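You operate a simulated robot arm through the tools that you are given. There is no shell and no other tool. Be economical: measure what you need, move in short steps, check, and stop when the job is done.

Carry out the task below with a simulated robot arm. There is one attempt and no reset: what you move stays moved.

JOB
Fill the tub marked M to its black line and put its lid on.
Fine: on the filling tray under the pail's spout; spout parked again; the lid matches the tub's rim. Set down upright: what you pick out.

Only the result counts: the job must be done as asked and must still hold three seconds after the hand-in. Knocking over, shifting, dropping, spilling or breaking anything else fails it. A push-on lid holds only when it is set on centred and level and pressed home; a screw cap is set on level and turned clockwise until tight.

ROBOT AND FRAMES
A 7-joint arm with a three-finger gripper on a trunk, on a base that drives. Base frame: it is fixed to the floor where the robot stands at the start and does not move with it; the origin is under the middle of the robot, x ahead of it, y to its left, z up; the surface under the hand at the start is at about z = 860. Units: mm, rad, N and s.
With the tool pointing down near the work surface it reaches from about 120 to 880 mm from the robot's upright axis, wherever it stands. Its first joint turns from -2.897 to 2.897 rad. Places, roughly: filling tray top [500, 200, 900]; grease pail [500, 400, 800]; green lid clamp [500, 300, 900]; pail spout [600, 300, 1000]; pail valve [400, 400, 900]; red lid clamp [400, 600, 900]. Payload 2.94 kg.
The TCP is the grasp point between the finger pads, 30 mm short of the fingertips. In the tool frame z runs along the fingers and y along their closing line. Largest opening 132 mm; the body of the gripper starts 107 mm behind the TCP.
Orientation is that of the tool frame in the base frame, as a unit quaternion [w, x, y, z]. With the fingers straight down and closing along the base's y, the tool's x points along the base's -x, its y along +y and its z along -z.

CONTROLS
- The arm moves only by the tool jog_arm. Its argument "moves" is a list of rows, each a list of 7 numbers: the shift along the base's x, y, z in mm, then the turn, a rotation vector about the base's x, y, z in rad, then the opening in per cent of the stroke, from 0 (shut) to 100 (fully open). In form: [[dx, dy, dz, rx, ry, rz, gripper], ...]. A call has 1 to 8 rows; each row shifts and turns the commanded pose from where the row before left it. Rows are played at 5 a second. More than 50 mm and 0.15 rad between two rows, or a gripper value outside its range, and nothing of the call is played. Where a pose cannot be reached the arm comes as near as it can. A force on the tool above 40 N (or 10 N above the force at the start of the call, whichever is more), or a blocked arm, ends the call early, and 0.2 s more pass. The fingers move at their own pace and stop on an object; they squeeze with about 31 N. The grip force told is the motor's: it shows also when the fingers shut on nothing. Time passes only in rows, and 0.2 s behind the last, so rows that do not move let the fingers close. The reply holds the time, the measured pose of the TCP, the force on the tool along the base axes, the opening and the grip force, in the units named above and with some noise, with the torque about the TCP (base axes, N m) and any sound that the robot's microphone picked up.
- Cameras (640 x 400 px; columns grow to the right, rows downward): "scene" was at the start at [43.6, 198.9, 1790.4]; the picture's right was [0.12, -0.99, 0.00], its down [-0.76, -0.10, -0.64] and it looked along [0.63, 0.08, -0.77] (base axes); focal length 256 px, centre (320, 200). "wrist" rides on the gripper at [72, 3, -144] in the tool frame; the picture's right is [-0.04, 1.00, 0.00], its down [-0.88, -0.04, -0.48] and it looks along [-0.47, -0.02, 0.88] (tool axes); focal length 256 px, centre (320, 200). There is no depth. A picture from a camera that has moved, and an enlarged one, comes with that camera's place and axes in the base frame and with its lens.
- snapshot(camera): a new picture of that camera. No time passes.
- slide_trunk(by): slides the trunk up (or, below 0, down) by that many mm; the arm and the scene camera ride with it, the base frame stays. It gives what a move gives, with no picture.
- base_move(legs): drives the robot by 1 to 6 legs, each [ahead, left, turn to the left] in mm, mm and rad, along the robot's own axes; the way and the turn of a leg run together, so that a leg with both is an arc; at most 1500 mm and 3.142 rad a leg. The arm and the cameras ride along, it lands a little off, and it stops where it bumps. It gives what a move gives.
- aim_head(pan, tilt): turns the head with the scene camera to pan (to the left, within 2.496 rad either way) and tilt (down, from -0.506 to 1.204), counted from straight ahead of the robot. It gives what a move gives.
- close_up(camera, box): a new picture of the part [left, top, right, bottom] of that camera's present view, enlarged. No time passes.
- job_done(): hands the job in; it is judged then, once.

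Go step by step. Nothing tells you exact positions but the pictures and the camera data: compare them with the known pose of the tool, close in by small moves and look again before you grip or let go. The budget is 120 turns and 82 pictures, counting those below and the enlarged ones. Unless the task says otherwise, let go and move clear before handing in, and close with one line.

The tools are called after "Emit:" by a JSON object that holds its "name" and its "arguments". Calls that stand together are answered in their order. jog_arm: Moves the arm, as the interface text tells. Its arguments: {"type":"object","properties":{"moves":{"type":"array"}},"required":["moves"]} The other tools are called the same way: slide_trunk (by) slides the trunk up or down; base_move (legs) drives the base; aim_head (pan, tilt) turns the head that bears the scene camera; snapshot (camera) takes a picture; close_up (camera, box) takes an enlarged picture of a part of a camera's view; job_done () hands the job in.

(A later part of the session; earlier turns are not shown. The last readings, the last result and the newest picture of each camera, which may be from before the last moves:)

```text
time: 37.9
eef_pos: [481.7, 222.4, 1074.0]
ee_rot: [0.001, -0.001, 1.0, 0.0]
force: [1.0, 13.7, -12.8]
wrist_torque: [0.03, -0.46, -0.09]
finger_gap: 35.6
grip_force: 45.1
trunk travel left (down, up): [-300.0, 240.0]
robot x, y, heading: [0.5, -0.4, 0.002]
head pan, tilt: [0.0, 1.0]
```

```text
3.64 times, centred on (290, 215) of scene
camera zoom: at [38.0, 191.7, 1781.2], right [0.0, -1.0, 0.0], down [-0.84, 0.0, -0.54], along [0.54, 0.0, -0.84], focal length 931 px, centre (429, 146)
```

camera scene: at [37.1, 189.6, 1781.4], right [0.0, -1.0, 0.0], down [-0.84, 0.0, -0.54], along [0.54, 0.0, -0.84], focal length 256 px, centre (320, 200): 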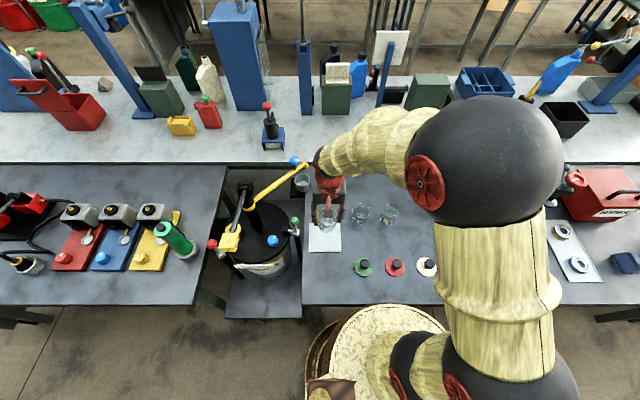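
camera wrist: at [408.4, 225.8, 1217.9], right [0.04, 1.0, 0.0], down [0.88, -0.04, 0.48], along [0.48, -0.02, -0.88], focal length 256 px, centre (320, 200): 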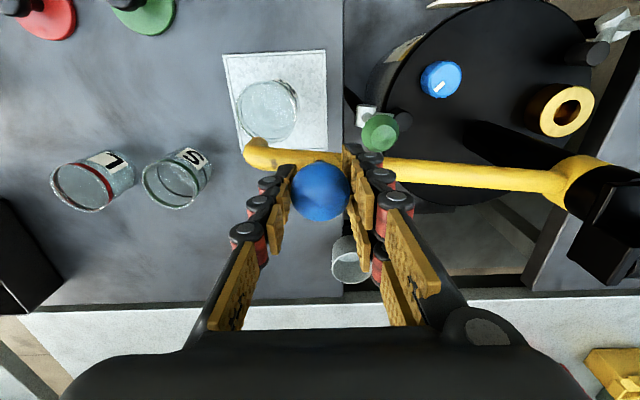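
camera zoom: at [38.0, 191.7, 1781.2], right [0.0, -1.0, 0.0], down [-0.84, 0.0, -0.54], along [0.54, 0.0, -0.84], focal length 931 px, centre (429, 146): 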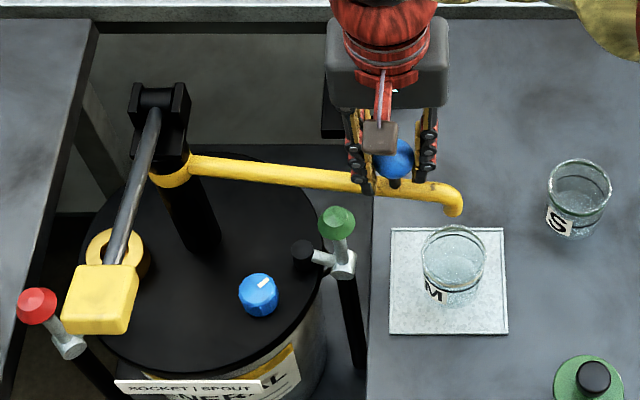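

The tip is at about (478, 168), so it needs another 20 mm or so to reach the tub centre.

Emit:
{"name": "jog_arm", "arguments": {"moves": [[-8, 2, -1, 0, 0, 0, 15], [-8, 2, -0.5, 0, 0, 0, 15], [-4, 1.5, 0, 0, 0, 0, 15], [0, 0, 0, 0, 0, 0, 15]]}}

Emit:
{"name": "snapshot", "arguments": {"camera": "wrist"}}

Emit:
{"name": "close_up", "arguments": {"camera": "scene", "box": [280, 180, 380, 260]}}

```text
time: 38.8
eef_pos: [468.4, 225.2, 1075.3]
ee_rot: [0.008, 0.001, 1.0, 0.002]
force: [15.2, -4.8, -12.9]
wrist_torque: [-0.14, -0.99, 0.04]
finger_gap: 35.8
grip_force: 45.2
trunk travel left (down, up): [-300.0, 240.0]
robot x, y, heading: [2.7, -0.8, -0.003]
head pan, tilt: [0.0, 1.0]
stopped in row 4: the force on the tool passed its limit at 42 N (the readings are from after the stop); the commanded pose is now the measured one
```

```text
43 pictures are left
camera wrist: at [394.7, 227.4, 1216.8], right [0.04, 1.0, 0.0], down [0.87, -0.04, 0.49], along [0.49, -0.02, -0.87], focal length 256 px, centre (320, 200)
```

wrist: 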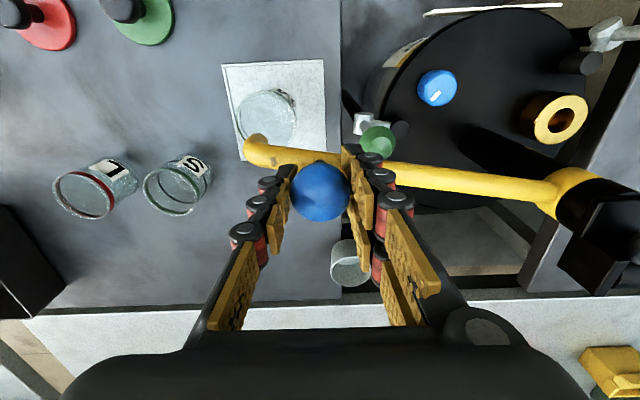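

```text
5.00 times, centred on (330, 220) of scene
camera zoom: at [40.8, 188.9, 1781.1], right [0.0, -1.0, 0.0], down [-0.84, 0.0, -0.54], along [0.54, 0.0, -0.84], focal length 1280 px, centre (270, 100)
```

zoom: 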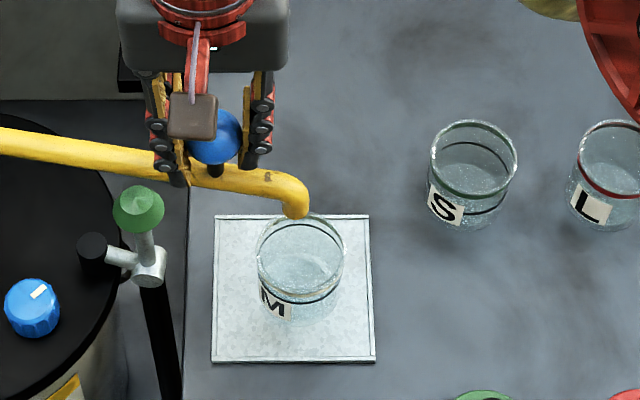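

The spout reached its stop with the outlet over the tub, about 8 mm off centre. I'll release the ball and lift away.

Emit:
{"name": "jog_arm", "arguments": {"moves": [[1, 0, 0, 0, 0, 0, 15], [0, 0, 0, 0, 0, 0, 45], [0, 0, 0, 0, 0, 0, 55], [0, 0, 20, 0, 0, 0, 55], [0, 0, 40, 0, 0, 0, 55], [0, 0, 50, 0, 0, 0, 55]]}}

Emit:
{"name": "jog_arm", "arguments": {"moves": [[-20, 40, 10, 0, 0, 0, 55], [-20, 45, 0, 0, 0, 0, 55], [-20, 45, 0, 0, 0, 0, 40], [-20, 45, 0, 0, 0, 0, 20], [-10, 45, 0, 0, 0, 0, 0], [0, 20, 0, 0, 0, 0, 0]]}}

Emit:
{"name": "snapshot", "arguments": {"camera": "wrist"}}

Emit:
{"name": "close_up", "arguments": {"camera": "scene", "box": [190, 150, 370, 290]}}

```text
time: 40.2
eef_pos: [467.1, 226.6, 1186.4]
ee_rot: [0.006, 0.002, 1.0, 0.002]
force: [-0.3, 0.1, -0.2]
wrist_torque: [0.02, 0.01, 0.03]
finger_gap: 72.6
grip_force: 0.1
trunk travel left (down, up): [-300.0, 240.0]
robot x, y, heading: [1.0, -1.4, 0.005]
head pan, tilt: [0.0, 1.0]
```

```text
time: 41.6
eef_pos: [377.2, 466.4, 1197.3]
ee_rot: [0.006, 0.001, 1.0, 0.002]
force: [0.2, 0.0, -0.1]
wrist_torque: [-0.01, 0.02, 0.02]
finger_gap: 7.1
grip_force: 2.1
trunk travel left (down, up): [-300.0, 240.0]
robot x, y, heading: [2.4, -1.1, -0.004]
head pan, tilt: [0.0, 1.0]
```

```text
41 pictures are left
camera wrist: at [303.8, 468.5, 1339.5], right [0.04, 1.0, 0.0], down [0.87, -0.04, 0.49], along [0.49, -0.02, -0.87], focal length 256 px, centre (320, 200)
```

wrist: 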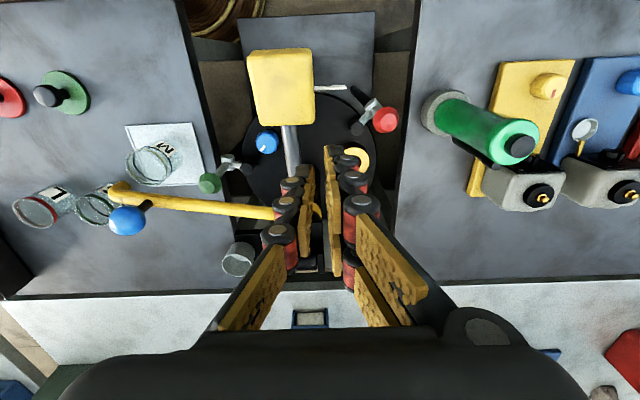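

```text
2.86 times, centred on (280, 220) of scene
camera zoom: at [37.9, 189.8, 1781.3], right [0.0, -1.0, 0.0], down [-0.84, 0.0, -0.54], along [0.54, 0.0, -0.84], focal length 731 px, centre (434, 143)
```

zoom: 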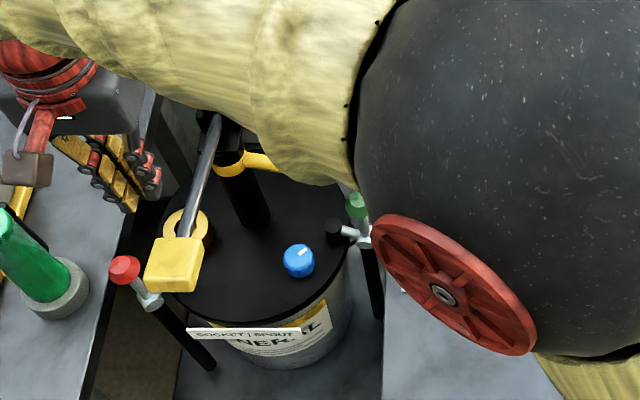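

The pump handle pad is at about (320, 440, 1130). I'll position the closed fingers above it.

Emit:
{"name": "jog_arm", "arguments": {"moves": [[-25, -13, 0, 0, 0, 0, 0], [-30, -13, 0, 0, 0, 0, 0], [0, 0, 0, 0, 0, 0, 0]]}}

Emit:
{"name": "snapshot", "arguments": {"camera": "wrist"}}

Emit:
{"name": "close_up", "arguments": {"camera": "scene", "box": [190, 150, 370, 290]}}

```text
time: 42.4
eef_pos: [323.8, 439.2, 1193.9]
ee_rot: [0.006, 0.0, 1.0, 0.002]
force: [-0.4, 0.1, -0.8]
wrist_torque: [0.0, -0.01, 0.01]
finger_gap: 0.0
grip_force: 28.5
trunk travel left (down, up): [-300.0, 240.0]
robot x, y, heading: [-1.5, 1.4, -0.003]
head pan, tilt: [0.0, 1.0]
```

```text
39 pictures are left
camera wrist: at [246.9, 442.2, 1337.1], right [0.04, 1.0, 0.0], down [0.87, -0.04, 0.49], along [0.49, -0.02, -0.87], focal length 256 px, centre (320, 200)
```

wrist: 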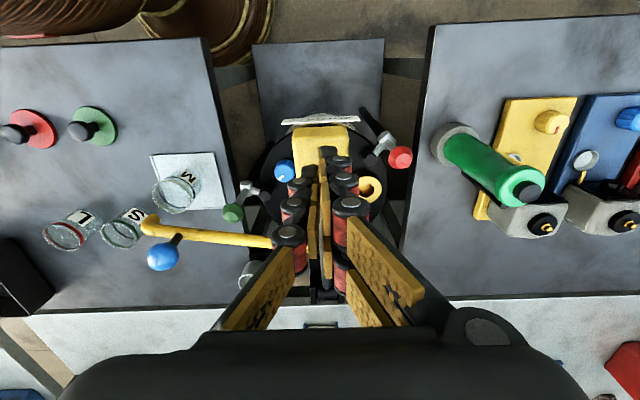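

```text
2.86 times, centred on (280, 220) of scene
camera zoom: at [37.9, 189.6, 1781.4], right [0.0, -1.0, 0.0], down [-0.84, 0.0, -0.54], along [0.54, 0.0, -0.84], focal length 731 px, centre (434, 143)
```

zoom: 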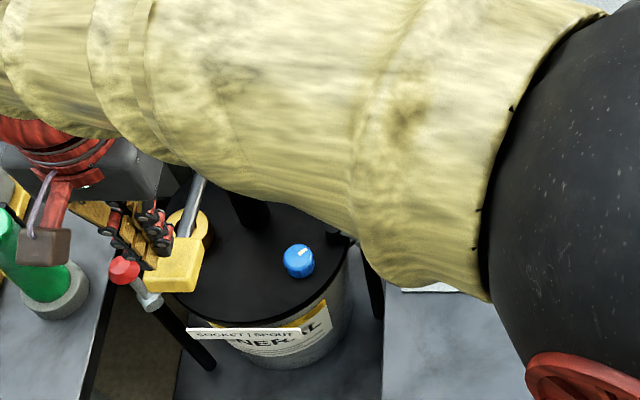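

Emit:
{"name": "jog_arm", "arguments": {"moves": [[-3, 0, -8, 0, 0, 0, 0], [0, 0, -6, 0, 0, 0, 0], [0, 0, -4, 0, 0, 0, 0], [0, 0, -4, 0, 0, 0, 0], [0, 0, -4, 0, 0, 0, 0], [0, 0, 0, 0, 0, 0, 0]]}}

```text
time: 43.8
eef_pos: [319.2, 438.1, 1168.5]
ee_rot: [0.007, 0.0, 1.0, 0.002]
force: [-0.5, -1.0, 0.3]
wrist_torque: [0.02, 0.02, 0.03]
finger_gap: 0.0
grip_force: 28.3
trunk travel left (down, up): [-300.0, 240.0]
robot x, y, heading: [-1.2, -1.4, -0.002]
head pan, tilt: [0.0, 1.0]
```

Emit:
{"name": "jog_arm", "arguments": {"moves": [[0, 0, -4, 0, 0, 0, 0], [0, 0, -4, 0, 0, 0, 0], [0, 0, -4, 0, 0, 0, 0], [0, 0, -4, 0, 0, 0, 0], [0, 0, -4, 0, 0, 0, 0], [0, 0, 0, 0, 0, 0, 0]]}}

Emit:
{"name": "snapshot", "arguments": {"camera": "wrist"}}

```text
time: 45.2
eef_pos: [319.5, 440.3, 1148.2]
ee_rot: [0.006, 0.001, 1.0, 0.002]
force: [-1.0, -0.9, 2.0]
wrist_torque: [-0.01, 0.02, 0.0]
finger_gap: 0.0
grip_force: 27.8
trunk travel left (down, up): [-300.0, 240.0]
robot x, y, heading: [-1.5, -3.6, -0.0]
head pan, tilt: [0.0, 1.0]
```

```text
37 pictures are left
camera wrist: at [245.1, 442.5, 1291.6], right [0.04, 1.0, 0.0], down [0.87, -0.04, 0.49], along [0.49, -0.02, -0.87], focal length 256 px, centre (320, 200)
```

wrist: 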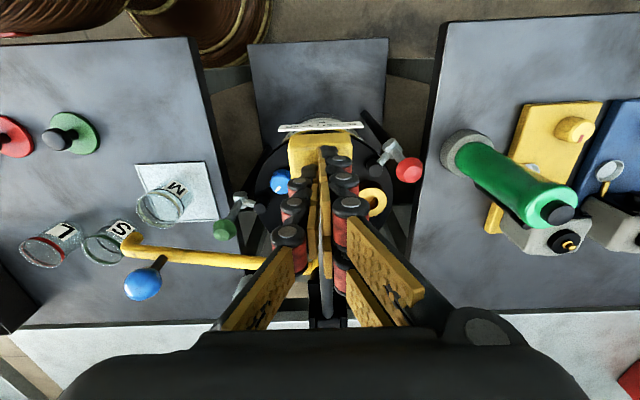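

Emit:
{"name": "jog_arm", "arguments": {"moves": [[0, 0, -5, 0, 0, 0, 0], [0, 0, -5, 0, 0, 0, 0], [0, 0, -5, 0, 0, 0, 0], [0, 0, -5, 0, 0, 0, 0]]}}

Emit:
{"name": "close_up", "arguments": {"camera": "wrist", "box": [90, 130, 370, 300]}}

```text
time: 46.2
eef_pos: [318.4, 439.9, 1131.4]
ee_rot: [0.007, 0.001, 1.0, 0.002]
force: [-1.0, 1.4, 2.3]
wrist_torque: [0.04, 0.06, -0.02]
finger_gap: 0.0
grip_force: 29.1
trunk travel left (down, up): [-300.0, 240.0]
robot x, y, heading: [2.2, -0.9, 0.001]
head pan, tilt: [0.0, 1.0]
```

```text
2.29 times, centred on (230, 215) of wrist
camera zoom: at [244.4, 442.1, 1272.7], right [0.04, 1.0, 0.0], down [0.87, -0.04, 0.49], along [0.49, -0.02, -0.87], focal length 585 px, centre (526, 166)
```

zoom: 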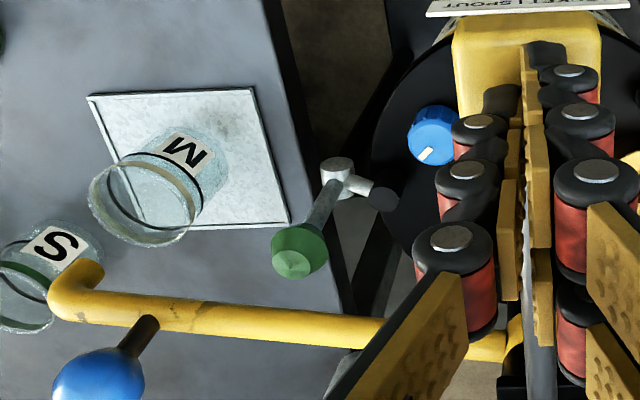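

Emit:
{"name": "jog_arm", "arguments": {"moves": [[1, 0, -6, 0, 0, 0, 0], [1, 0, -6, 0, 0, 0, 0], [1, 0, -6, 0, 0, 0, 0], [1, 0, -6, 0, 0, 0, 0], [1, 0, -6, 0, 0, 0, 0]]}}

Emit:
{"name": "close_up", "arguments": {"camera": "wrist", "box": [70, 100, 390, 300]}}

```text
time: 47.4
eef_pos: [323.9, 439.6, 1099.0]
ee_rot: [0.007, -0.001, 1.0, 0.001]
force: [-3.1, 0.8, 5.0]
wrist_torque: [0.07, -0.04, 0.06]
finger_gap: 0.0
grip_force: 28.9
trunk travel left (down, up): [-300.0, 240.0]
robot x, y, heading: [1.5, 2.7, -0.005]
head pan, tilt: [0.0, 1.0]
```

```text
2.00 times, centred on (230, 200) of wrist
camera zoom: at [249.1, 442.4, 1242.5], right [0.04, 1.0, 0.0], down [0.87, -0.04, 0.49], along [0.49, -0.02, -0.87], focal length 512 px, centre (500, 200)
```

zoom: 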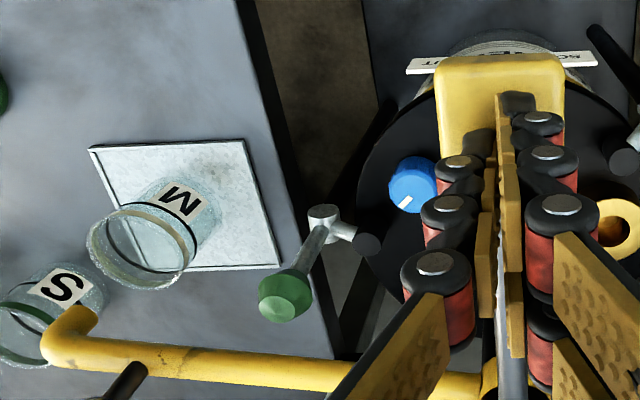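

Emit:
{"name": "jog_arm", "arguments": {"moves": [[1, 0, -6, 0, 0, 0, 0], [1, 0, -6, 0, 0, 0, 0], [2, 0, -6, 0, 0, 0, 0], [2, 0, -6, 0, 0, 0, 0], [2, 0, -6, 0, 0, 0, 0]]}}

Emit:
{"name": "close_up", "arguments": {"camera": "wrist", "box": [50, 100, 370, 300]}}

```text
time: 48.4
eef_pos: [328.8, 440.1, 1083.4]
ee_rot: [0.009, 0.0, 1.0, 0.007]
force: [-5.1, -4.2, 19.5]
wrist_torque: [-0.06, -0.22, -0.11]
finger_gap: 0.1
grip_force: 28.8
trunk travel left (down, up): [-300.0, 240.0]
robot x, y, heading: [-0.8, -1.9, 0.0]
head pan, tilt: [0.0, 1.0]
stopped in row 5: the force on the tool passed its limit at 48 N (the readings are from after the stop); the commanded pose is now the measured one
```

```text
2.00 times, centred on (210, 200) of wrist
camera zoom: at [254.4, 442.9, 1224.8], right [0.04, 1.0, 0.01], down [0.87, -0.04, 0.49], along [0.49, -0.01, -0.87], focal length 512 px, centre (540, 200)
```

zoom: 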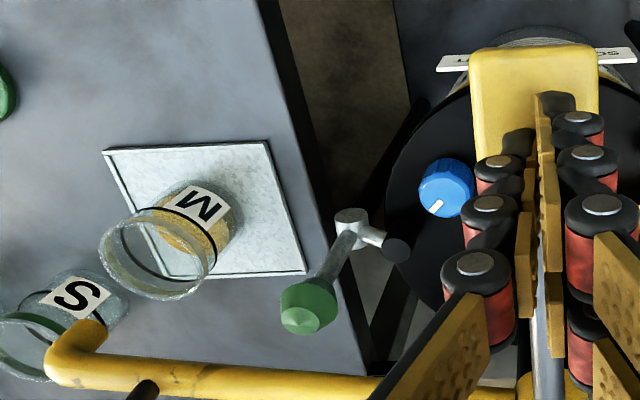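

A first stroke delivered grease into tub M. I'll raise the hand and see whether the handle springs back.

Emit:
{"name": "jog_arm", "arguments": {"moves": [[-1, 0, 10, 0, 0, 0, 0], [-2, 0, 20, 0, 0, 0, 0], [-3, 0, 25, 0, 0, 0, 0], [-2, 0, 20, 0, 0, 0, 0], [0, 0, 15, 0, 0, 0, 0], [0, 0, 0, 0, 0, 0, 0]]}}

Emit:
{"name": "snapshot", "arguments": {"camera": "wrist"}}

Emit:
{"name": "close_up", "arguments": {"camera": "wrist", "box": [120, 140, 240, 230]}}

```text
time: 49.8
eef_pos: [322.2, 440.1, 1169.2]
ee_rot: [0.009, 0.0, 1.0, 0.003]
force: [-0.5, -0.6, -0.8]
wrist_torque: [-0.03, 0.0, 0.0]
finger_gap: 0.0
grip_force: 28.3
trunk travel left (down, up): [-300.0, 240.0]
robot x, y, heading: [-0.3, -3.2, -0.0]
head pan, tilt: [0.0, 1.0]
```

```text
33 pictures are left
camera wrist: at [248.3, 442.5, 1312.8], right [0.04, 1.0, 0.01], down [0.87, -0.04, 0.49], along [0.49, -0.01, -0.87], focal length 256 px, centre (320, 200)
```

wrist: 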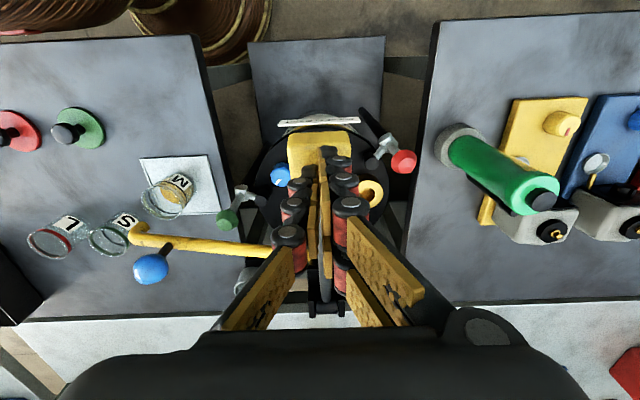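

```text
4.44 times, centred on (180, 185) of wrist
camera zoom: at [248.3, 442.5, 1312.8], right [0.04, 1.0, 0.01], down [0.87, -0.04, 0.49], along [0.49, -0.01, -0.87], focal length 1138 px, centre (942, 267)
```

zoom: 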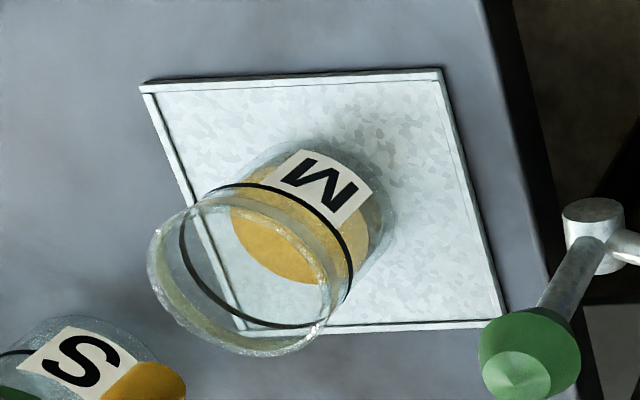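

One stroke filled roughly half-way to the black line and the handle sprang back. I'll press a second stroke in stages.

Emit:
{"name": "jog_arm", "arguments": {"moves": [[0, 0, -15, 0, 0, 0, 0], [0, 0, -10, 0, 0, 0, 0], [0, 0, -10, 0, 0, 0, 0], [1, 0, -10, 0, 0, 0, 0], [2, 0, -10, 0, 0, 0, 0], [1, 0, -5, 0, 0, 0, 0], [0, 0, 0, 0, 0, 0, 0]]}}

Emit:
{"name": "close_up", "arguments": {"camera": "wrist", "box": [90, 140, 210, 230]}}

```text
time: 51.4
eef_pos: [326.0, 441.2, 1109.3]
ee_rot: [0.008, 0.001, 1.0, 0.004]
force: [-2.2, -0.3, 4.5]
wrist_torque: [0.0, 0.01, 0.0]
finger_gap: 5.9
grip_force: 27.7
trunk travel left (down, up): [-300.0, 240.0]
robot x, y, heading: [0.5, -0.9, -0.001]
head pan, tilt: [0.0, 1.0]
```

```text
4.44 times, centred on (150, 185) of wrist
camera zoom: at [251.5, 443.1, 1252.6], right [0.04, 1.0, 0.01], down [0.87, -0.04, 0.49], along [0.49, -0.01, -0.87], focal length 1138 px, centre (1076, 267)
```

zoom: 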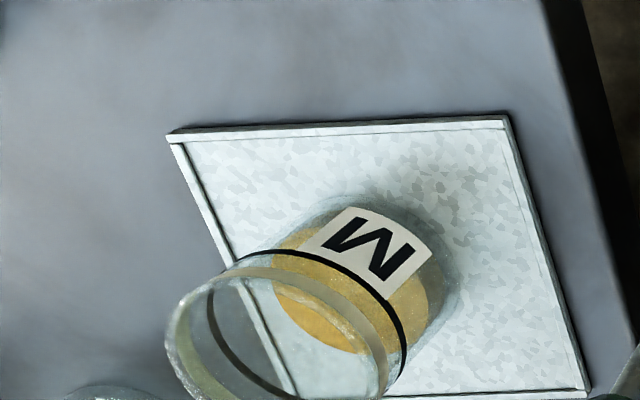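

Emit:
{"name": "jog_arm", "arguments": {"moves": [[1, 0, -5, 0, 0, 0, 0], [1, 0, -5, 0, 0, 0, 0], [1, 0, -4, 0, 0, 0, 0], [0, 0, 0, 0, 0, 0, 0]]}}

Emit:
{"name": "close_up", "arguments": {"camera": "wrist", "box": [70, 140, 190, 230]}}

```text
time: 52.4
eef_pos: [329.1, 439.8, 1096.2]
ee_rot: [0.007, 0.001, 1.0, 0.005]
force: [-1.6, -0.1, 3.7]
wrist_torque: [0.01, -0.01, -0.01]
finger_gap: 0.1
grip_force: 28.4
trunk travel left (down, up): [-300.0, 240.0]
robot x, y, heading: [-0.2, -0.3, -0.002]
head pan, tilt: [0.0, 1.0]
```

```text
4.44 times, centred on (130, 185) of wrist
camera zoom: at [254.4, 443.0, 1238.5], right [0.04, 1.0, 0.01], down [0.87, -0.04, 0.49], along [0.49, -0.01, -0.87], focal length 1138 px, centre (1164, 267)
```

zoom: 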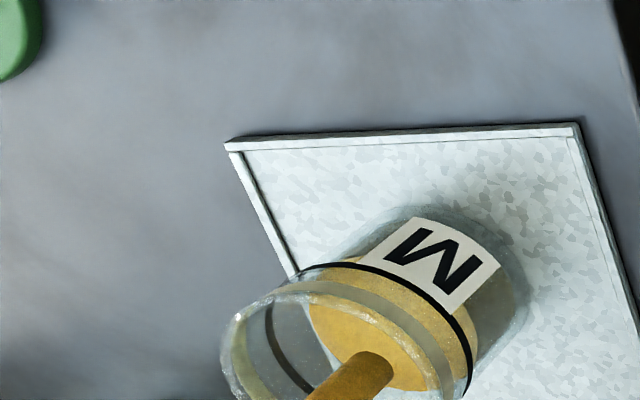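

Emit:
{"name": "jog_arm", "arguments": {"moves": [[0, 0, 0, 0, 0, 0, 0], [0, 0, 0, 0, 0, 0, 0]]}}

Emit:
{"name": "close_up", "arguments": {"camera": "wrist", "box": [80, 150, 200, 250]}}

```text
time: 53.0
eef_pos: [329.6, 441.1, 1096.1]
ee_rot: [0.008, 0.0, 1.0, 0.003]
force: [-0.9, -0.5, 4.7]
wrist_torque: [0.05, -0.05, -0.01]
finger_gap: 0.4
grip_force: 28.4
trunk travel left (down, up): [-300.0, 240.0]
robot x, y, heading: [2.2, -1.5, -0.006]
head pan, tilt: [0.0, 1.0]
```

```text
4.00 times, centred on (140, 200) of wrist
camera zoom: at [254.4, 443.0, 1238.5], right [0.04, 1.0, 0.01], down [0.87, -0.04, 0.49], along [0.49, -0.01, -0.87], focal length 1024 px, centre (1040, 200)
```

zoom: 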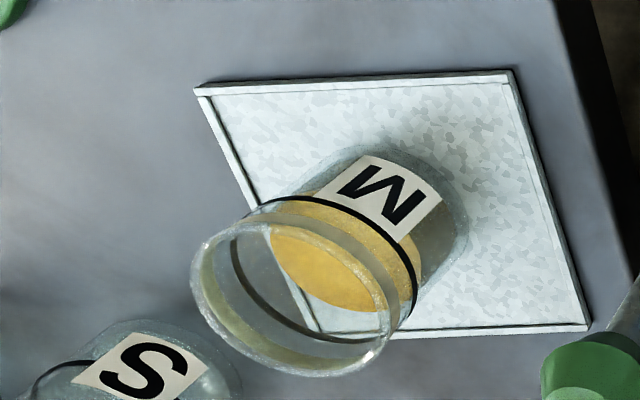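

Flow tracks handle motion and the level is still well below the line. I'll finish this stroke and return.

Emit:
{"name": "jog_arm", "arguments": {"moves": [[1, 0, -5, 0, 0, 0, 0], [1, 0, -5, 0, 0, 0, 0], [1, 0, -3, 0, 0, 0, 0], [0, 0, 0, 0, 0, 0, 0], [0, 0, 0, 0, 0, 0, 0]]}}

Emit:
{"name": "jog_arm", "arguments": {"moves": [[-1, 0, 15, 0, 0, 0, 0], [-3, 0, 20, 0, 0, 0, 0], [-3, 0, 25, 0, 0, 0, 0], [-1, 0, 20, 0, 0, 0, 0], [0, 0, 0, 0, 0, 0, 0], [0, 0, 0, 0, 0, 0, 0]]}}

Emit:
{"name": "close_up", "arguments": {"camera": "wrist", "box": [120, 140, 240, 230]}}

```text
time: 54.2
eef_pos: [330.9, 441.5, 1083.4]
ee_rot: [0.008, 0.0, 1.0, 0.005]
force: [-2.6, -0.9, 5.2]
wrist_torque: [-0.03, -0.02, 0.02]
finger_gap: 0.2
grip_force: 28.2
trunk travel left (down, up): [-300.0, 240.0]
robot x, y, heading: [-1.9, -2.5, 0.0]
head pan, tilt: [0.0, 1.0]
```

```text
time: 55.6
eef_pos: [324.7, 440.6, 1162.4]
ee_rot: [0.008, 0.0, 1.0, 0.004]
force: [0.0, 0.4, 1.3]
wrist_torque: [0.01, 0.05, -0.02]
finger_gap: 0.0
grip_force: 28.6
trunk travel left (down, up): [-300.0, 240.0]
robot x, y, heading: [-0.3, -0.3, 0.002]
head pan, tilt: [0.0, 1.0]
```

```text
4.44 times, centred on (180, 185) of wrist
camera zoom: at [248.9, 442.0, 1305.4], right [0.04, 1.0, 0.01], down [0.87, -0.04, 0.49], along [0.49, -0.01, -0.87], focal length 1138 px, centre (942, 267)
```

zoom: 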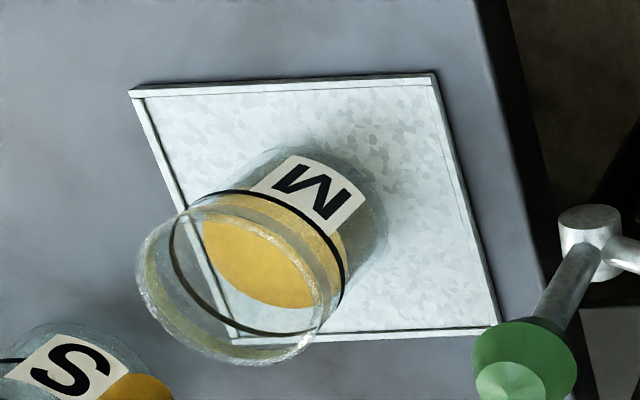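

Emit:
{"name": "jog_arm", "arguments": {"moves": [[0, 0, -12, 0, 0, 0, 0], [1, 0, -12, 0, 0, 0, 0], [1, 0, -12, 0, 0, 0, 0], [2, 0, -12, 0, 0, 0, 0], [2, 0, -12, 0, 0, 0, 0], [2, 0, -10, 0, 0, 0, 0], [1, 0, -8, 0, 0, 0, 0], [0, 0, 0, 0, 0, 0, 0]]}}

Emit:
{"name": "jog_arm", "arguments": {"moves": [[-1, 0, 13, 0, 0, 0, 0], [-3, 0, 20, 0, 0, 0, 0], [-3, 0, 25, 0, 0, 0, 0], [-2, 0, 20, 0, 0, 0, 0], [0, 0, 0, 0, 0, 0, 0], [0, 0, 0, 0, 0, 0, 0]]}}

Emit:
{"name": "close_up", "arguments": {"camera": "wrist", "box": [120, 140, 240, 230]}}

```text
time: 57.4
eef_pos: [334.2, 440.7, 1085.0]
ee_rot: [0.008, 0.002, 1.0, 0.004]
force: [-1.9, 0.2, 5.5]
wrist_torque: [0.02, 0.0, 0.02]
finger_gap: 0.0
grip_force: 28.9
trunk travel left (down, up): [-300.0, 240.0]
robot x, y, heading: [1.1, -2.8, -0.002]
head pan, tilt: [0.0, 1.0]
```

```text
time: 58.8
eef_pos: [322.9, 442.5, 1162.7]
ee_rot: [0.008, 0.0, 1.0, 0.003]
force: [0.3, 0.3, 0.0]
wrist_torque: [0.0, 0.02, 0.0]
finger_gap: 0.0
grip_force: 28.5
trunk travel left (down, up): [-300.0, 240.0]
robot x, y, heading: [3.0, 0.1, -0.001]
head pan, tilt: [0.0, 1.0]
```

```text
4.44 times, centred on (180, 185) of wrist
camera zoom: at [248.4, 443.8, 1305.2], right [0.04, 1.0, 0.01], down [0.87, -0.04, 0.49], along [0.49, -0.01, -0.87], focal length 1138 px, centre (942, 267)
```

zoom: 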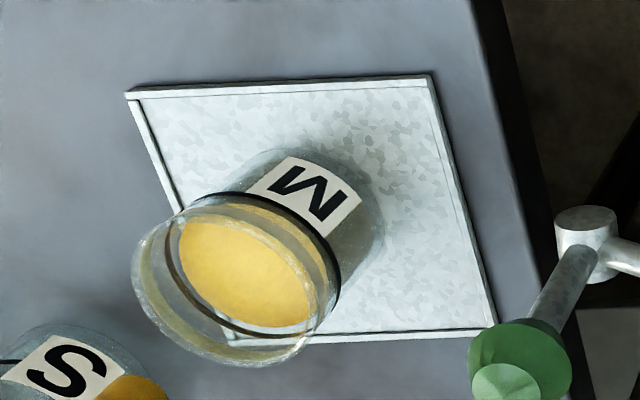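

The level is near the line now, so I need a precise look.

Emit:
{"name": "close_up", "arguments": {"camera": "wrist", "box": [140, 174, 204, 228]}}

```text
7.41 times, centred on (172, 201) of wrist
camera zoom: at [248.4, 443.8, 1305.2], right [0.04, 1.0, 0.01], down [0.87, -0.04, 0.49], along [0.49, -0.01, -0.87], focal length 1896 px, centre (1416, 193)
```

zoom: 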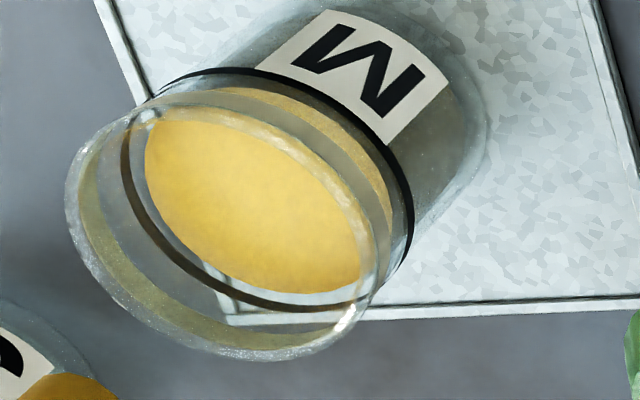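

The grease surface coincides with the black line after three strokes. Now I go back to the spout ball to park it.

Emit:
{"name": "jog_arm", "arguments": {"moves": [[0, 0, 30, 0, 0, 0, 0], [20, -40, 0, 0, 0, 0, 0], [25, -40, 0, 0, 0, 0, 20], [25, -40, 0, 0, 0, 0, 40], [25, -40, 0, 0, 0, 0, 55], [25, -35, 0, 0, 0, 0, 55], [24, -21, 0, 0, 0, 0, 55], [0, 0, 0, 0, 0, 0, 55]]}}

Emit:
{"name": "snapshot", "arguments": {"camera": "wrist"}}

```text
time: 60.6
eef_pos: [469.1, 227.1, 1192.6]
ee_rot: [0.008, 0.0, 1.0, 0.004]
force: [0.1, 0.1, -0.9]
wrist_torque: [-0.02, 0.04, 0.02]
finger_gap: 72.7
grip_force: 0.1
trunk travel left (down, up): [-300.0, 240.0]
robot x, y, heading: [-1.7, -1.6, -0.004]
head pan, tilt: [0.0, 1.0]
```

```text
25 pictures are left
camera wrist: at [393.0, 228.1, 1336.8], right [0.04, 1.0, 0.01], down [0.87, -0.04, 0.49], along [0.49, -0.01, -0.87], focal length 256 px, centre (320, 200)
```

wrist: 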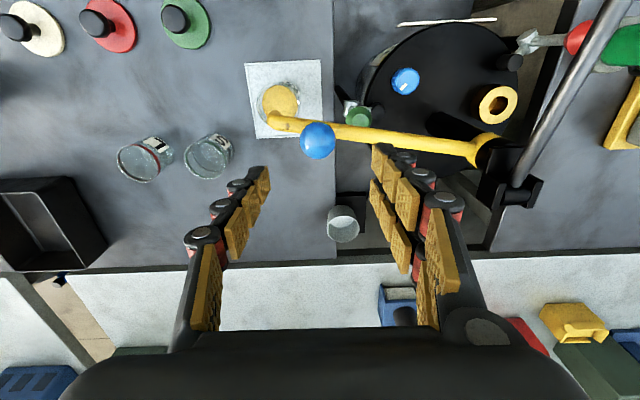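

Emit:
{"name": "jog_arm", "arguments": {"moves": [[1, -1, -40, 0, 0, 0, 55], [0, 0, -40, 0, 0, 0, 55], [0, 0, -39, 0, 0, 0, 55], [0, 0, 0, 0, 0, 0, 55], [0, 0, 0, 0, 0, 0, 35], [0, 0, 0, 0, 0, 0, 15], [0, 0, 0, 0, 0, 0, 15], [0, 0, 0, 0, 0, 0, 15]]}}

Emit:
{"name": "snapshot", "arguments": {"camera": "wrist"}}

```text
time: 62.4
eef_pos: [466.5, 226.4, 1074.6]
ee_rot: [0.008, 0.0, 1.0, 0.005]
force: [0.6, 1.0, -0.7]
wrist_torque: [0.05, -0.04, 0.01]
finger_gap: 35.8
grip_force: 26.0
trunk travel left (down, up): [-300.0, 240.0]
robot x, y, heading: [1.1, -0.7, -0.004]
head pan, tilt: [0.0, 1.0]
```

```text
24 pictures are left
camera wrist: at [392.2, 226.7, 1217.2], right [0.04, 1.0, 0.01], down [0.87, -0.04, 0.49], along [0.49, -0.01, -0.87], focal length 256 px, centre (320, 200)
```

wrist: 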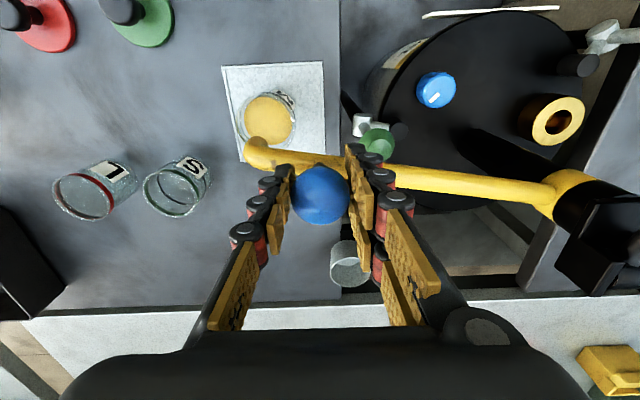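

Emit:
{"name": "jog_arm", "arguments": {"moves": [[15.2, -2.7, 0, 0, 0, 0, 15], [15.3, -1.6, 0, 0, 0, 0, 15], [15, -0.5, 0, 0, 0, 0, 15], [15.4, 0.6, 0, 0, 0, 0, 15], [15.4, 1.7, 0, 0, 0, 0, 15], [15.2, 2.6, 0, 0, 0, 0, 15], [14.7, 3.8, 0, 0, 0, 0, 15]]}}

Emit:
{"name": "jog_arm", "arguments": {"moves": [[14.7, 4.9, 0, 0, 0, 0, 15], [14.3, 5.9, 0, 0, 0, 0, 15], [13.9, 7, 0, 0, 0, 0, 15], [13, 7.7, 0, 0, 0, 0, 15], [12.8, 8.9, 0, 0, 0, 0, 15], [12.1, 9.7, 0, 0, 0, 0, 15], [11.5, 10.5, 0, 0, 0, 0, 15]]}}

Emit:
{"name": "snapshot", "arguments": {"camera": "wrist"}}

Emit:
{"name": "close_up", "arguments": {"camera": "scene", "box": [250, 110, 350, 190]}}

```text
time: 64.0
eef_pos: [575.3, 231.4, 1072.1]
ee_rot: [0.008, 0.002, 1.0, 0.004]
force: [-3.8, 13.5, -0.8]
wrist_torque: [-0.03, 0.56, 0.0]
finger_gap: 35.9
grip_force: 45.0
trunk travel left (down, up): [-300.0, 240.0]
robot x, y, heading: [1.5, -2.8, -0.005]
head pan, tilt: [0.0, 1.0]
```

```text
time: 65.6
eef_pos: [665.2, 284.4, 1070.9]
ee_rot: [0.006, 0.001, 1.0, 0.002]
force: [-18.8, 18.1, -20.3]
wrist_torque: [-0.27, 0.25, 0.09]
finger_gap: 36.1
grip_force: 44.6
trunk travel left (down, up): [-300.0, 240.0]
robot x, y, heading: [-3.0, 0.6, -0.004]
head pan, tilt: [0.0, 1.0]
```

```text
23 pictures are left
camera wrist: at [591.1, 286.5, 1213.9], right [0.04, 1.0, 0.01], down [0.87, -0.04, 0.49], along [0.49, -0.02, -0.87], focal length 256 px, centre (320, 200)
```

wrist: 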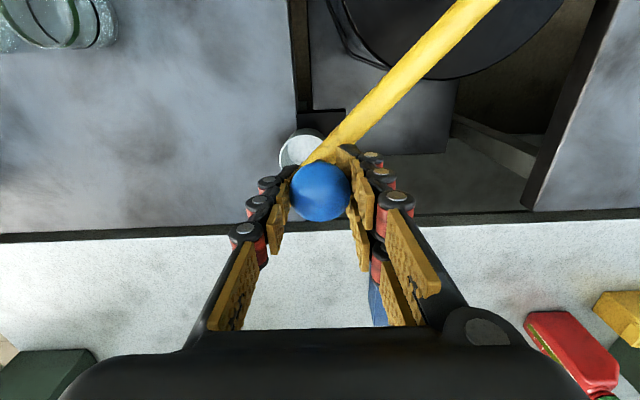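

```text
5.00 times, centred on (300, 150) of scene
camera zoom: at [36.9, 192.3, 1780.9], right [0.0, -1.0, 0.0], down [-0.84, 0.0, -0.54], along [0.54, 0.0, -0.84], focal length 1280 px, centre (420, 450)
```

zoom: 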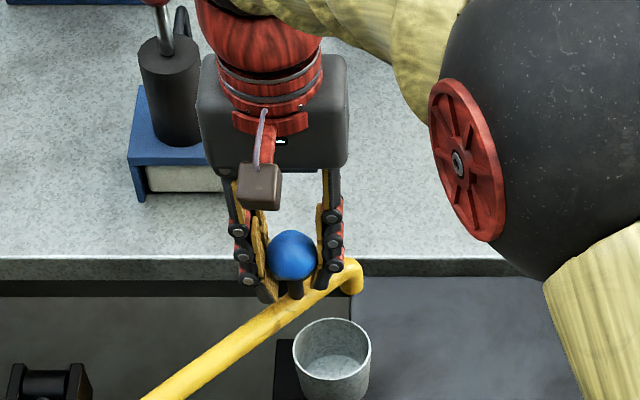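

The spout is back at its parked pose. I'll release it and go to the white lid near (331, -195).

Emit:
{"name": "jog_arm", "arguments": {"moves": [[0, 0, 0, 0, 0, 0, 15], [0, 0, 0, 0, 0, 0, 45], [0, 0, 0, 0, 0, 0, 55], [0, 0, 20, 0, 0, 0, 55], [0, 0, 40, 0, 0, 0, 55], [0, 0, 40, 0, 0, 0, 55], [-20, -30, 10, 0, 0, 0, 55], [-25, -40, 0, 0, 0, 0, 55]]}}

Emit:
{"name": "jog_arm", "arguments": {"moves": [[-28, -40, 0, 0, 0, 0, 55], [-28, -40, 0, 0, 0, 0, 55], [-28, -40, 0, 0, 0, 0, 55], [-28, -40, 0, 0, 0, 0, 55], [-28, -40, 0, 0, 0, 0, 55], [-28, -40, 0, 0, 0, 0, 55], [-28, -40, 0, 0, 0, 0, 55], [-28, -40, 0, 0, 0, 0, 55]]}}

Emit:
{"name": "jog_arm", "arguments": {"moves": [[-28, -40, 0, 0, 0, 0, 55], [-28, -40, 0, 0, 0, 0, 55], [-10, -9, -20, 0, 0, 0, 55], [0, 0, 0, 0, 0, 0, 55]]}}

Emit:
{"name": "snapshot", "arguments": {"camera": "wrist"}}

Emit:
{"name": "snapshot", "arguments": {"camera": "scene"}}

```text
time: 67.4
eef_pos: [624.0, 208.6, 1182.9]
ee_rot: [0.008, 0.0, 1.0, 0.005]
force: [0.6, -0.5, -0.2]
wrist_torque: [-0.02, -0.03, 0.0]
finger_gap: 72.3
grip_force: 0.0
trunk travel left (down, up): [-300.0, 240.0]
robot x, y, heading: [-0.2, -0.5, -0.001]
head pan, tilt: [0.0, 1.0]
```

```text
time: 69.2
eef_pos: [401.5, -107.4, 1182.3]
ee_rot: [0.008, 0.0, 1.0, 0.004]
force: [-0.4, -0.5, -0.7]
wrist_torque: [-0.01, -0.04, -0.04]
finger_gap: 72.8
grip_force: 0.1
trunk travel left (down, up): [-300.0, 240.0]
robot x, y, heading: [2.0, -0.8, -0.005]
head pan, tilt: [0.0, 1.0]
```

```text
time: 70.2
eef_pos: [333.3, -195.4, 1163.2]
ee_rot: [0.008, 0.0, 1.0, 0.005]
force: [-0.4, 0.0, -0.2]
wrist_torque: [-0.01, -0.02, -0.03]
finger_gap: 72.7
grip_force: 0.1
trunk travel left (down, up): [-300.0, 240.0]
robot x, y, heading: [2.4, -1.9, 0.0]
head pan, tilt: [0.0, 1.0]
```

```text
21 pictures are left
camera wrist: at [259.9, -193.9, 1306.8], right [0.04, 1.0, 0.01], down [0.87, -0.04, 0.49], along [0.49, -0.01, -0.87], focal length 256 px, centre (320, 200)
```

wrist: 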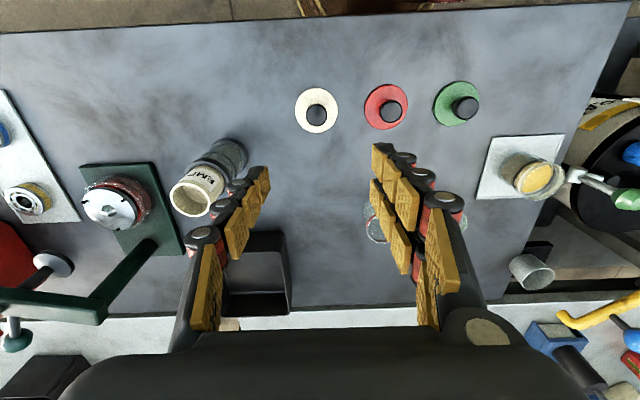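

```text
20 pictures are left
camera scene: at [37.3, 188.9, 1781.5], right [0.0, -1.0, 0.0], down [-0.84, 0.0, -0.54], along [0.54, 0.0, -0.84], focal length 256 px, centre (320, 200)
```

scene: 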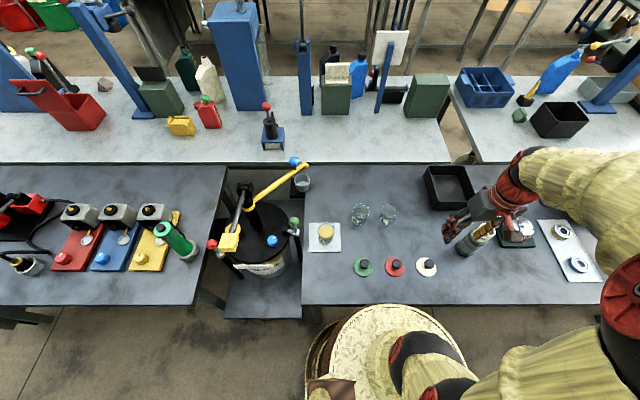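

The white lid centre is at about (338.5, -198). I'll correct the small tool tilt and come down.

Emit:
{"name": "jog_arm", "arguments": {"moves": [[2, -1, -30, -0.008, 0.016, 0, 55], [3, -1, -45, 0, 0, 0, 55], [0, 0, -45, 0, 0, 0, 55], [0, 0, -30, 0, 0, 0, 55], [0, 0, 0, 0, 0, 0, 55]]}}

Emit:
{"name": "snapshot", "arguments": {"camera": "wrist"}}

Emit:
{"name": "aim_head", "arguments": {"pan": -0.3, "tilt": 1.1}}

Emit:
{"name": "close_up", "arguments": {"camera": "scene", "box": [280, 160, 440, 280]}}

```text
time: 71.4
eef_pos: [340.6, -196.7, 1012.4]
ee_rot: [0.0, 0.001, 1.0, 0.0]
force: [0.3, 0.3, 0.2]
wrist_torque: [0.02, -0.01, -0.05]
finger_gap: 72.5
grip_force: 0.1
trunk travel left (down, up): [-300.0, 240.0]
robot x, y, heading: [-1.4, 2.0, 0.001]
head pan, tilt: [0.0, 1.0]
```

```text
19 pictures are left
camera wrist: at [267.6, -193.7, 1156.5], right [0.04, 1.0, 0.0], down [0.88, -0.04, 0.48], along [0.47, -0.02, -0.88], focal length 256 px, centre (320, 200)
```

wrist: 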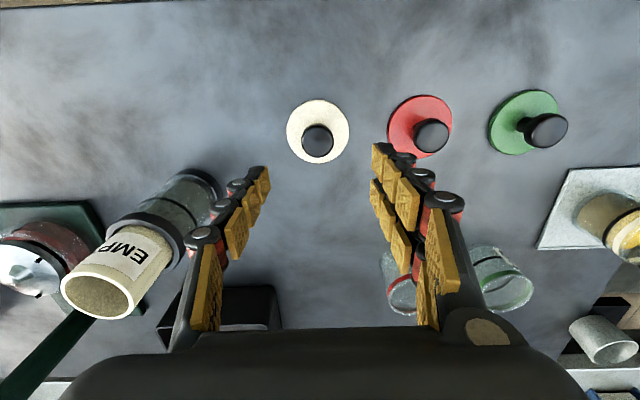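

```text
time: 72.2
eef_pos: [339.8, -196.8, 1013.6]
ee_rot: [-0.001, 0.0, 1.0, 0.0]
force: [0.0, 0.0, -0.4]
wrist_torque: [0.01, -0.02, 0.02]
finger_gap: 72.4
grip_force: 0.0
trunk travel left (down, up): [-300.0, 240.0]
robot x, y, heading: [1.0, 2.0, -0.006]
head pan, tilt: [-0.3, 1.1]
```

```text
3.33 times, centred on (360, 220) of scene
camera zoom: at [28.2, 170.2, 1774.8], right [-0.3, -0.96, 0.0], down [-0.85, 0.26, -0.45], along [0.43, -0.13, -0.89], focal length 853 px, centre (187, 133)
```

zoom: 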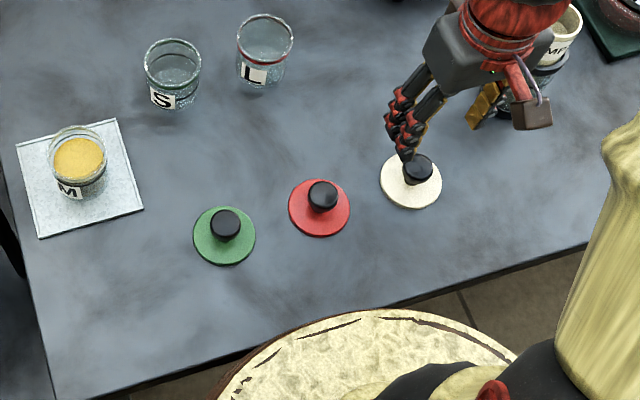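

Emit:
{"name": "jog_arm", "arguments": {"moves": [[-2, -1, -40, 0, 0, 0, 55], [-2, -1, -40, 0, 0, 0, 55], [0, 0, -26, 0, 0, 0, 55], [0, 0, 0, 0, 0, 0, 55]]}}

Emit:
{"name": "snapshot", "arguments": {"camera": "wrist"}}

Emit:
{"name": "close_up", "arguments": {"camera": "scene", "box": [340, 160, 440, 240]}}

```text
time: 73.2
eef_pos: [334.4, -198.7, 906.0]
ee_rot: [-0.002, -0.001, 1.0, 0.0]
force: [-0.9, -1.4, 0.1]
wrist_torque: [0.0, 0.01, 0.0]
finger_gap: 72.3
grip_force: 0.0
trunk travel left (down, up): [-300.0, 240.0]
robot x, y, heading: [-2.3, 0.2, 0.002]
head pan, tilt: [-0.3, 1.1]
```

```text
17 pictures are left
camera wrist: at [262.0, -196.2, 1049.7], right [0.04, 1.0, 0.0], down [0.88, -0.04, 0.47], along [0.47, -0.02, -0.88], focal length 256 px, centre (320, 200)
```

wrist: 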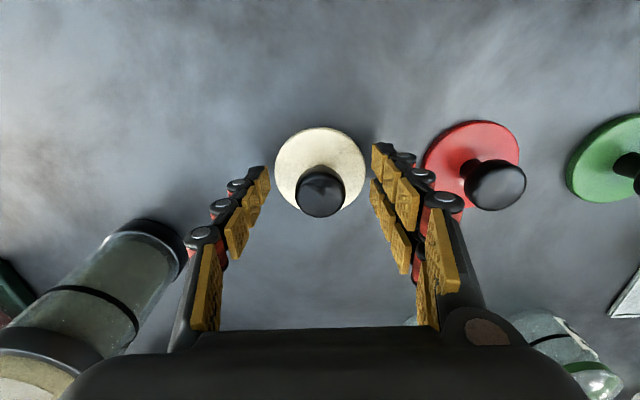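

```text
5.00 times, centred on (390, 200) of scene
camera zoom: at [28.3, 170.1, 1774.9], right [-0.3, -0.95, 0.0], down [-0.85, 0.26, -0.45], along [0.43, -0.13, -0.89], focal length 1280 px, centre (-30, 200)
```

zoom: 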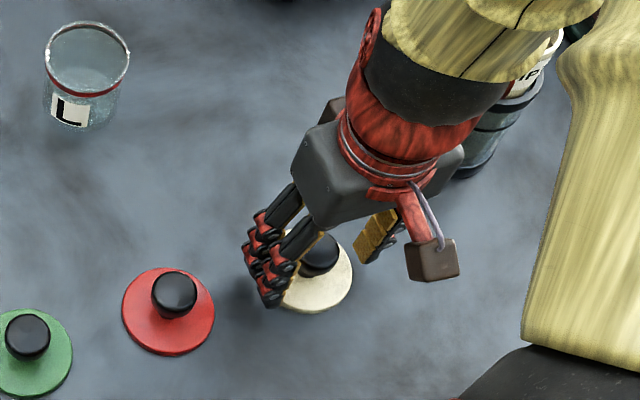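

The knob is centred between the fingers, with its top at about z 905. I'll close and lift gently.

Emit:
{"name": "jog_arm", "arguments": {"moves": [[0, 0, -4, 0, 0, 0, 55], [0, 0, 0, 0, 0, 0, 35], [0, 0, 0, 0, 0, 0, 10], [0, 0, 0, 0, 0, 0, 10], [0, 0, 0, 0, 0, 0, 10]]}}

Emit:
{"name": "jog_arm", "arguments": {"moves": [[0, 0, 3, 0, 0, 0, 10], [0, 0, 8, 0, 0, 0, 10], [0, 0, 15, 0, 0, 0, 10], [0, 0, 20, 0, 0, 0, 10], [0, 0, 25, 0, 0, 0, 10], [0, 0, 20, 0, 0, 0, 10], [0, 0, 10, 0, 0, 0, 10]]}}

Emit:
{"name": "snapshot", "arguments": {"camera": "wrist"}}

```text
time: 74.4
eef_pos: [331.8, -198.8, 902.9]
ee_rot: [-0.001, 0.0, 1.0, 0.0]
force: [0.1, -0.1, 0.5]
wrist_torque: [-0.02, -0.01, 0.02]
finger_gap: 31.3
grip_force: 23.1
trunk travel left (down, up): [-300.0, 240.0]
robot x, y, heading: [0.3, -4.1, -0.003]
head pan, tilt: [-0.3, 1.1]
```

```text
time: 76.0
eef_pos: [333.6, -199.7, 1005.0]
ee_rot: [-0.001, 0.0, 1.0, 0.0]
force: [0.5, 0.3, -0.4]
wrist_torque: [-0.03, 0.02, -0.04]
finger_gap: 31.7
grip_force: 31.9
trunk travel left (down, up): [-300.0, 240.0]
robot x, y, heading: [1.3, 0.0, -0.003]
head pan, tilt: [-0.3, 1.1]
```

```text
15 pictures are left
camera wrist: at [260.6, -197.2, 1149.0], right [0.04, 1.0, 0.0], down [0.88, -0.04, 0.47], along [0.47, -0.02, -0.88], focal length 256 px, centre (320, 200)
```

wrist: 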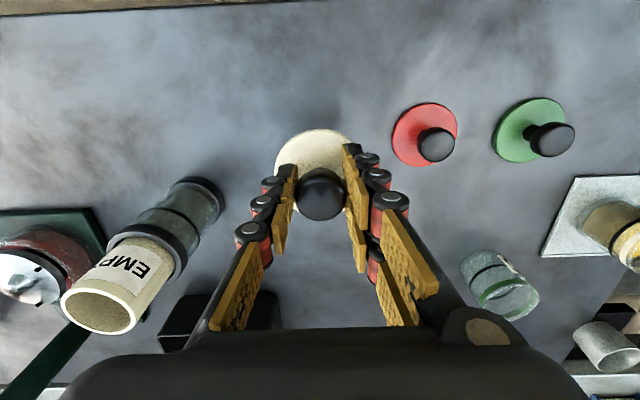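

The lid is held level. I'll carry it over to tub M.

Emit:
{"name": "jog_arm", "arguments": {"moves": [[2, 8, 15, 0, 0, 0, 10], [6, 18, 15, 0, 0, 0, 10], [9, 26, 10, 0, 0, 0, 10], [10, 30, 0, 0, 0, 0, 10], [10, 30, 0, 0, 0, 0, 10], [10, 30, 0, 0, 0, 0, 10], [10, 30, 0, 0, 0, 0, 10], [10, 30, 0, 0, 0, 0, 10]]}}

Emit:
{"name": "jog_arm", "arguments": {"moves": [[10, 30, 0, 0, 0, 0, 10], [10, 30, 0, 0, 0, 0, 10], [10, 30, 0, 0, 0, 0, 10], [9, 28, 0, 0, 0, 0, 10], [8, 24, 0, 0, 0, 0, 10], [5, 14, 0, 0, 0, 0, 10], [2, 6, 0, 0, 0, 0, 10], [0, 0, 0, 0, 0, 0, 10]]}}

Emit:
{"name": "snapshot", "arguments": {"camera": "wrist"}}

```text
time: 77.8
eef_pos: [400.4, 2.6, 1044.7]
ee_rot: [-0.001, 0.001, 1.0, 0.0]
force: [-0.2, 0.5, 0.3]
wrist_torque: [-0.01, 0.01, 0.03]
finger_gap: 31.0
grip_force: 31.4
trunk travel left (down, up): [-300.0, 240.0]
robot x, y, heading: [-1.6, -1.2, 0.0]
head pan, tilt: [-0.3, 1.1]
```

```text
time: 79.6
eef_pos: [453.6, 164.2, 1044.5]
ee_rot: [-0.001, 0.0, 1.0, 0.0]
force: [-0.6, -0.4, 0.1]
wrist_torque: [-0.04, 0.01, 0.02]
finger_gap: 31.5
grip_force: 30.9
trunk travel left (down, up): [-300.0, 240.0]
robot x, y, heading: [3.9, -3.0, -0.006]
head pan, tilt: [-0.3, 1.1]
```

```text
14 pictures are left
camera wrist: at [382.1, 168.4, 1189.2], right [0.04, 1.0, 0.0], down [0.88, -0.04, 0.47], along [0.47, -0.02, -0.88], focal length 256 px, centre (320, 200)
```

wrist: 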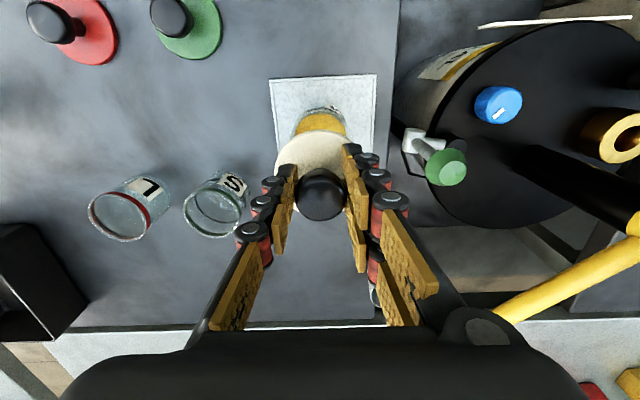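

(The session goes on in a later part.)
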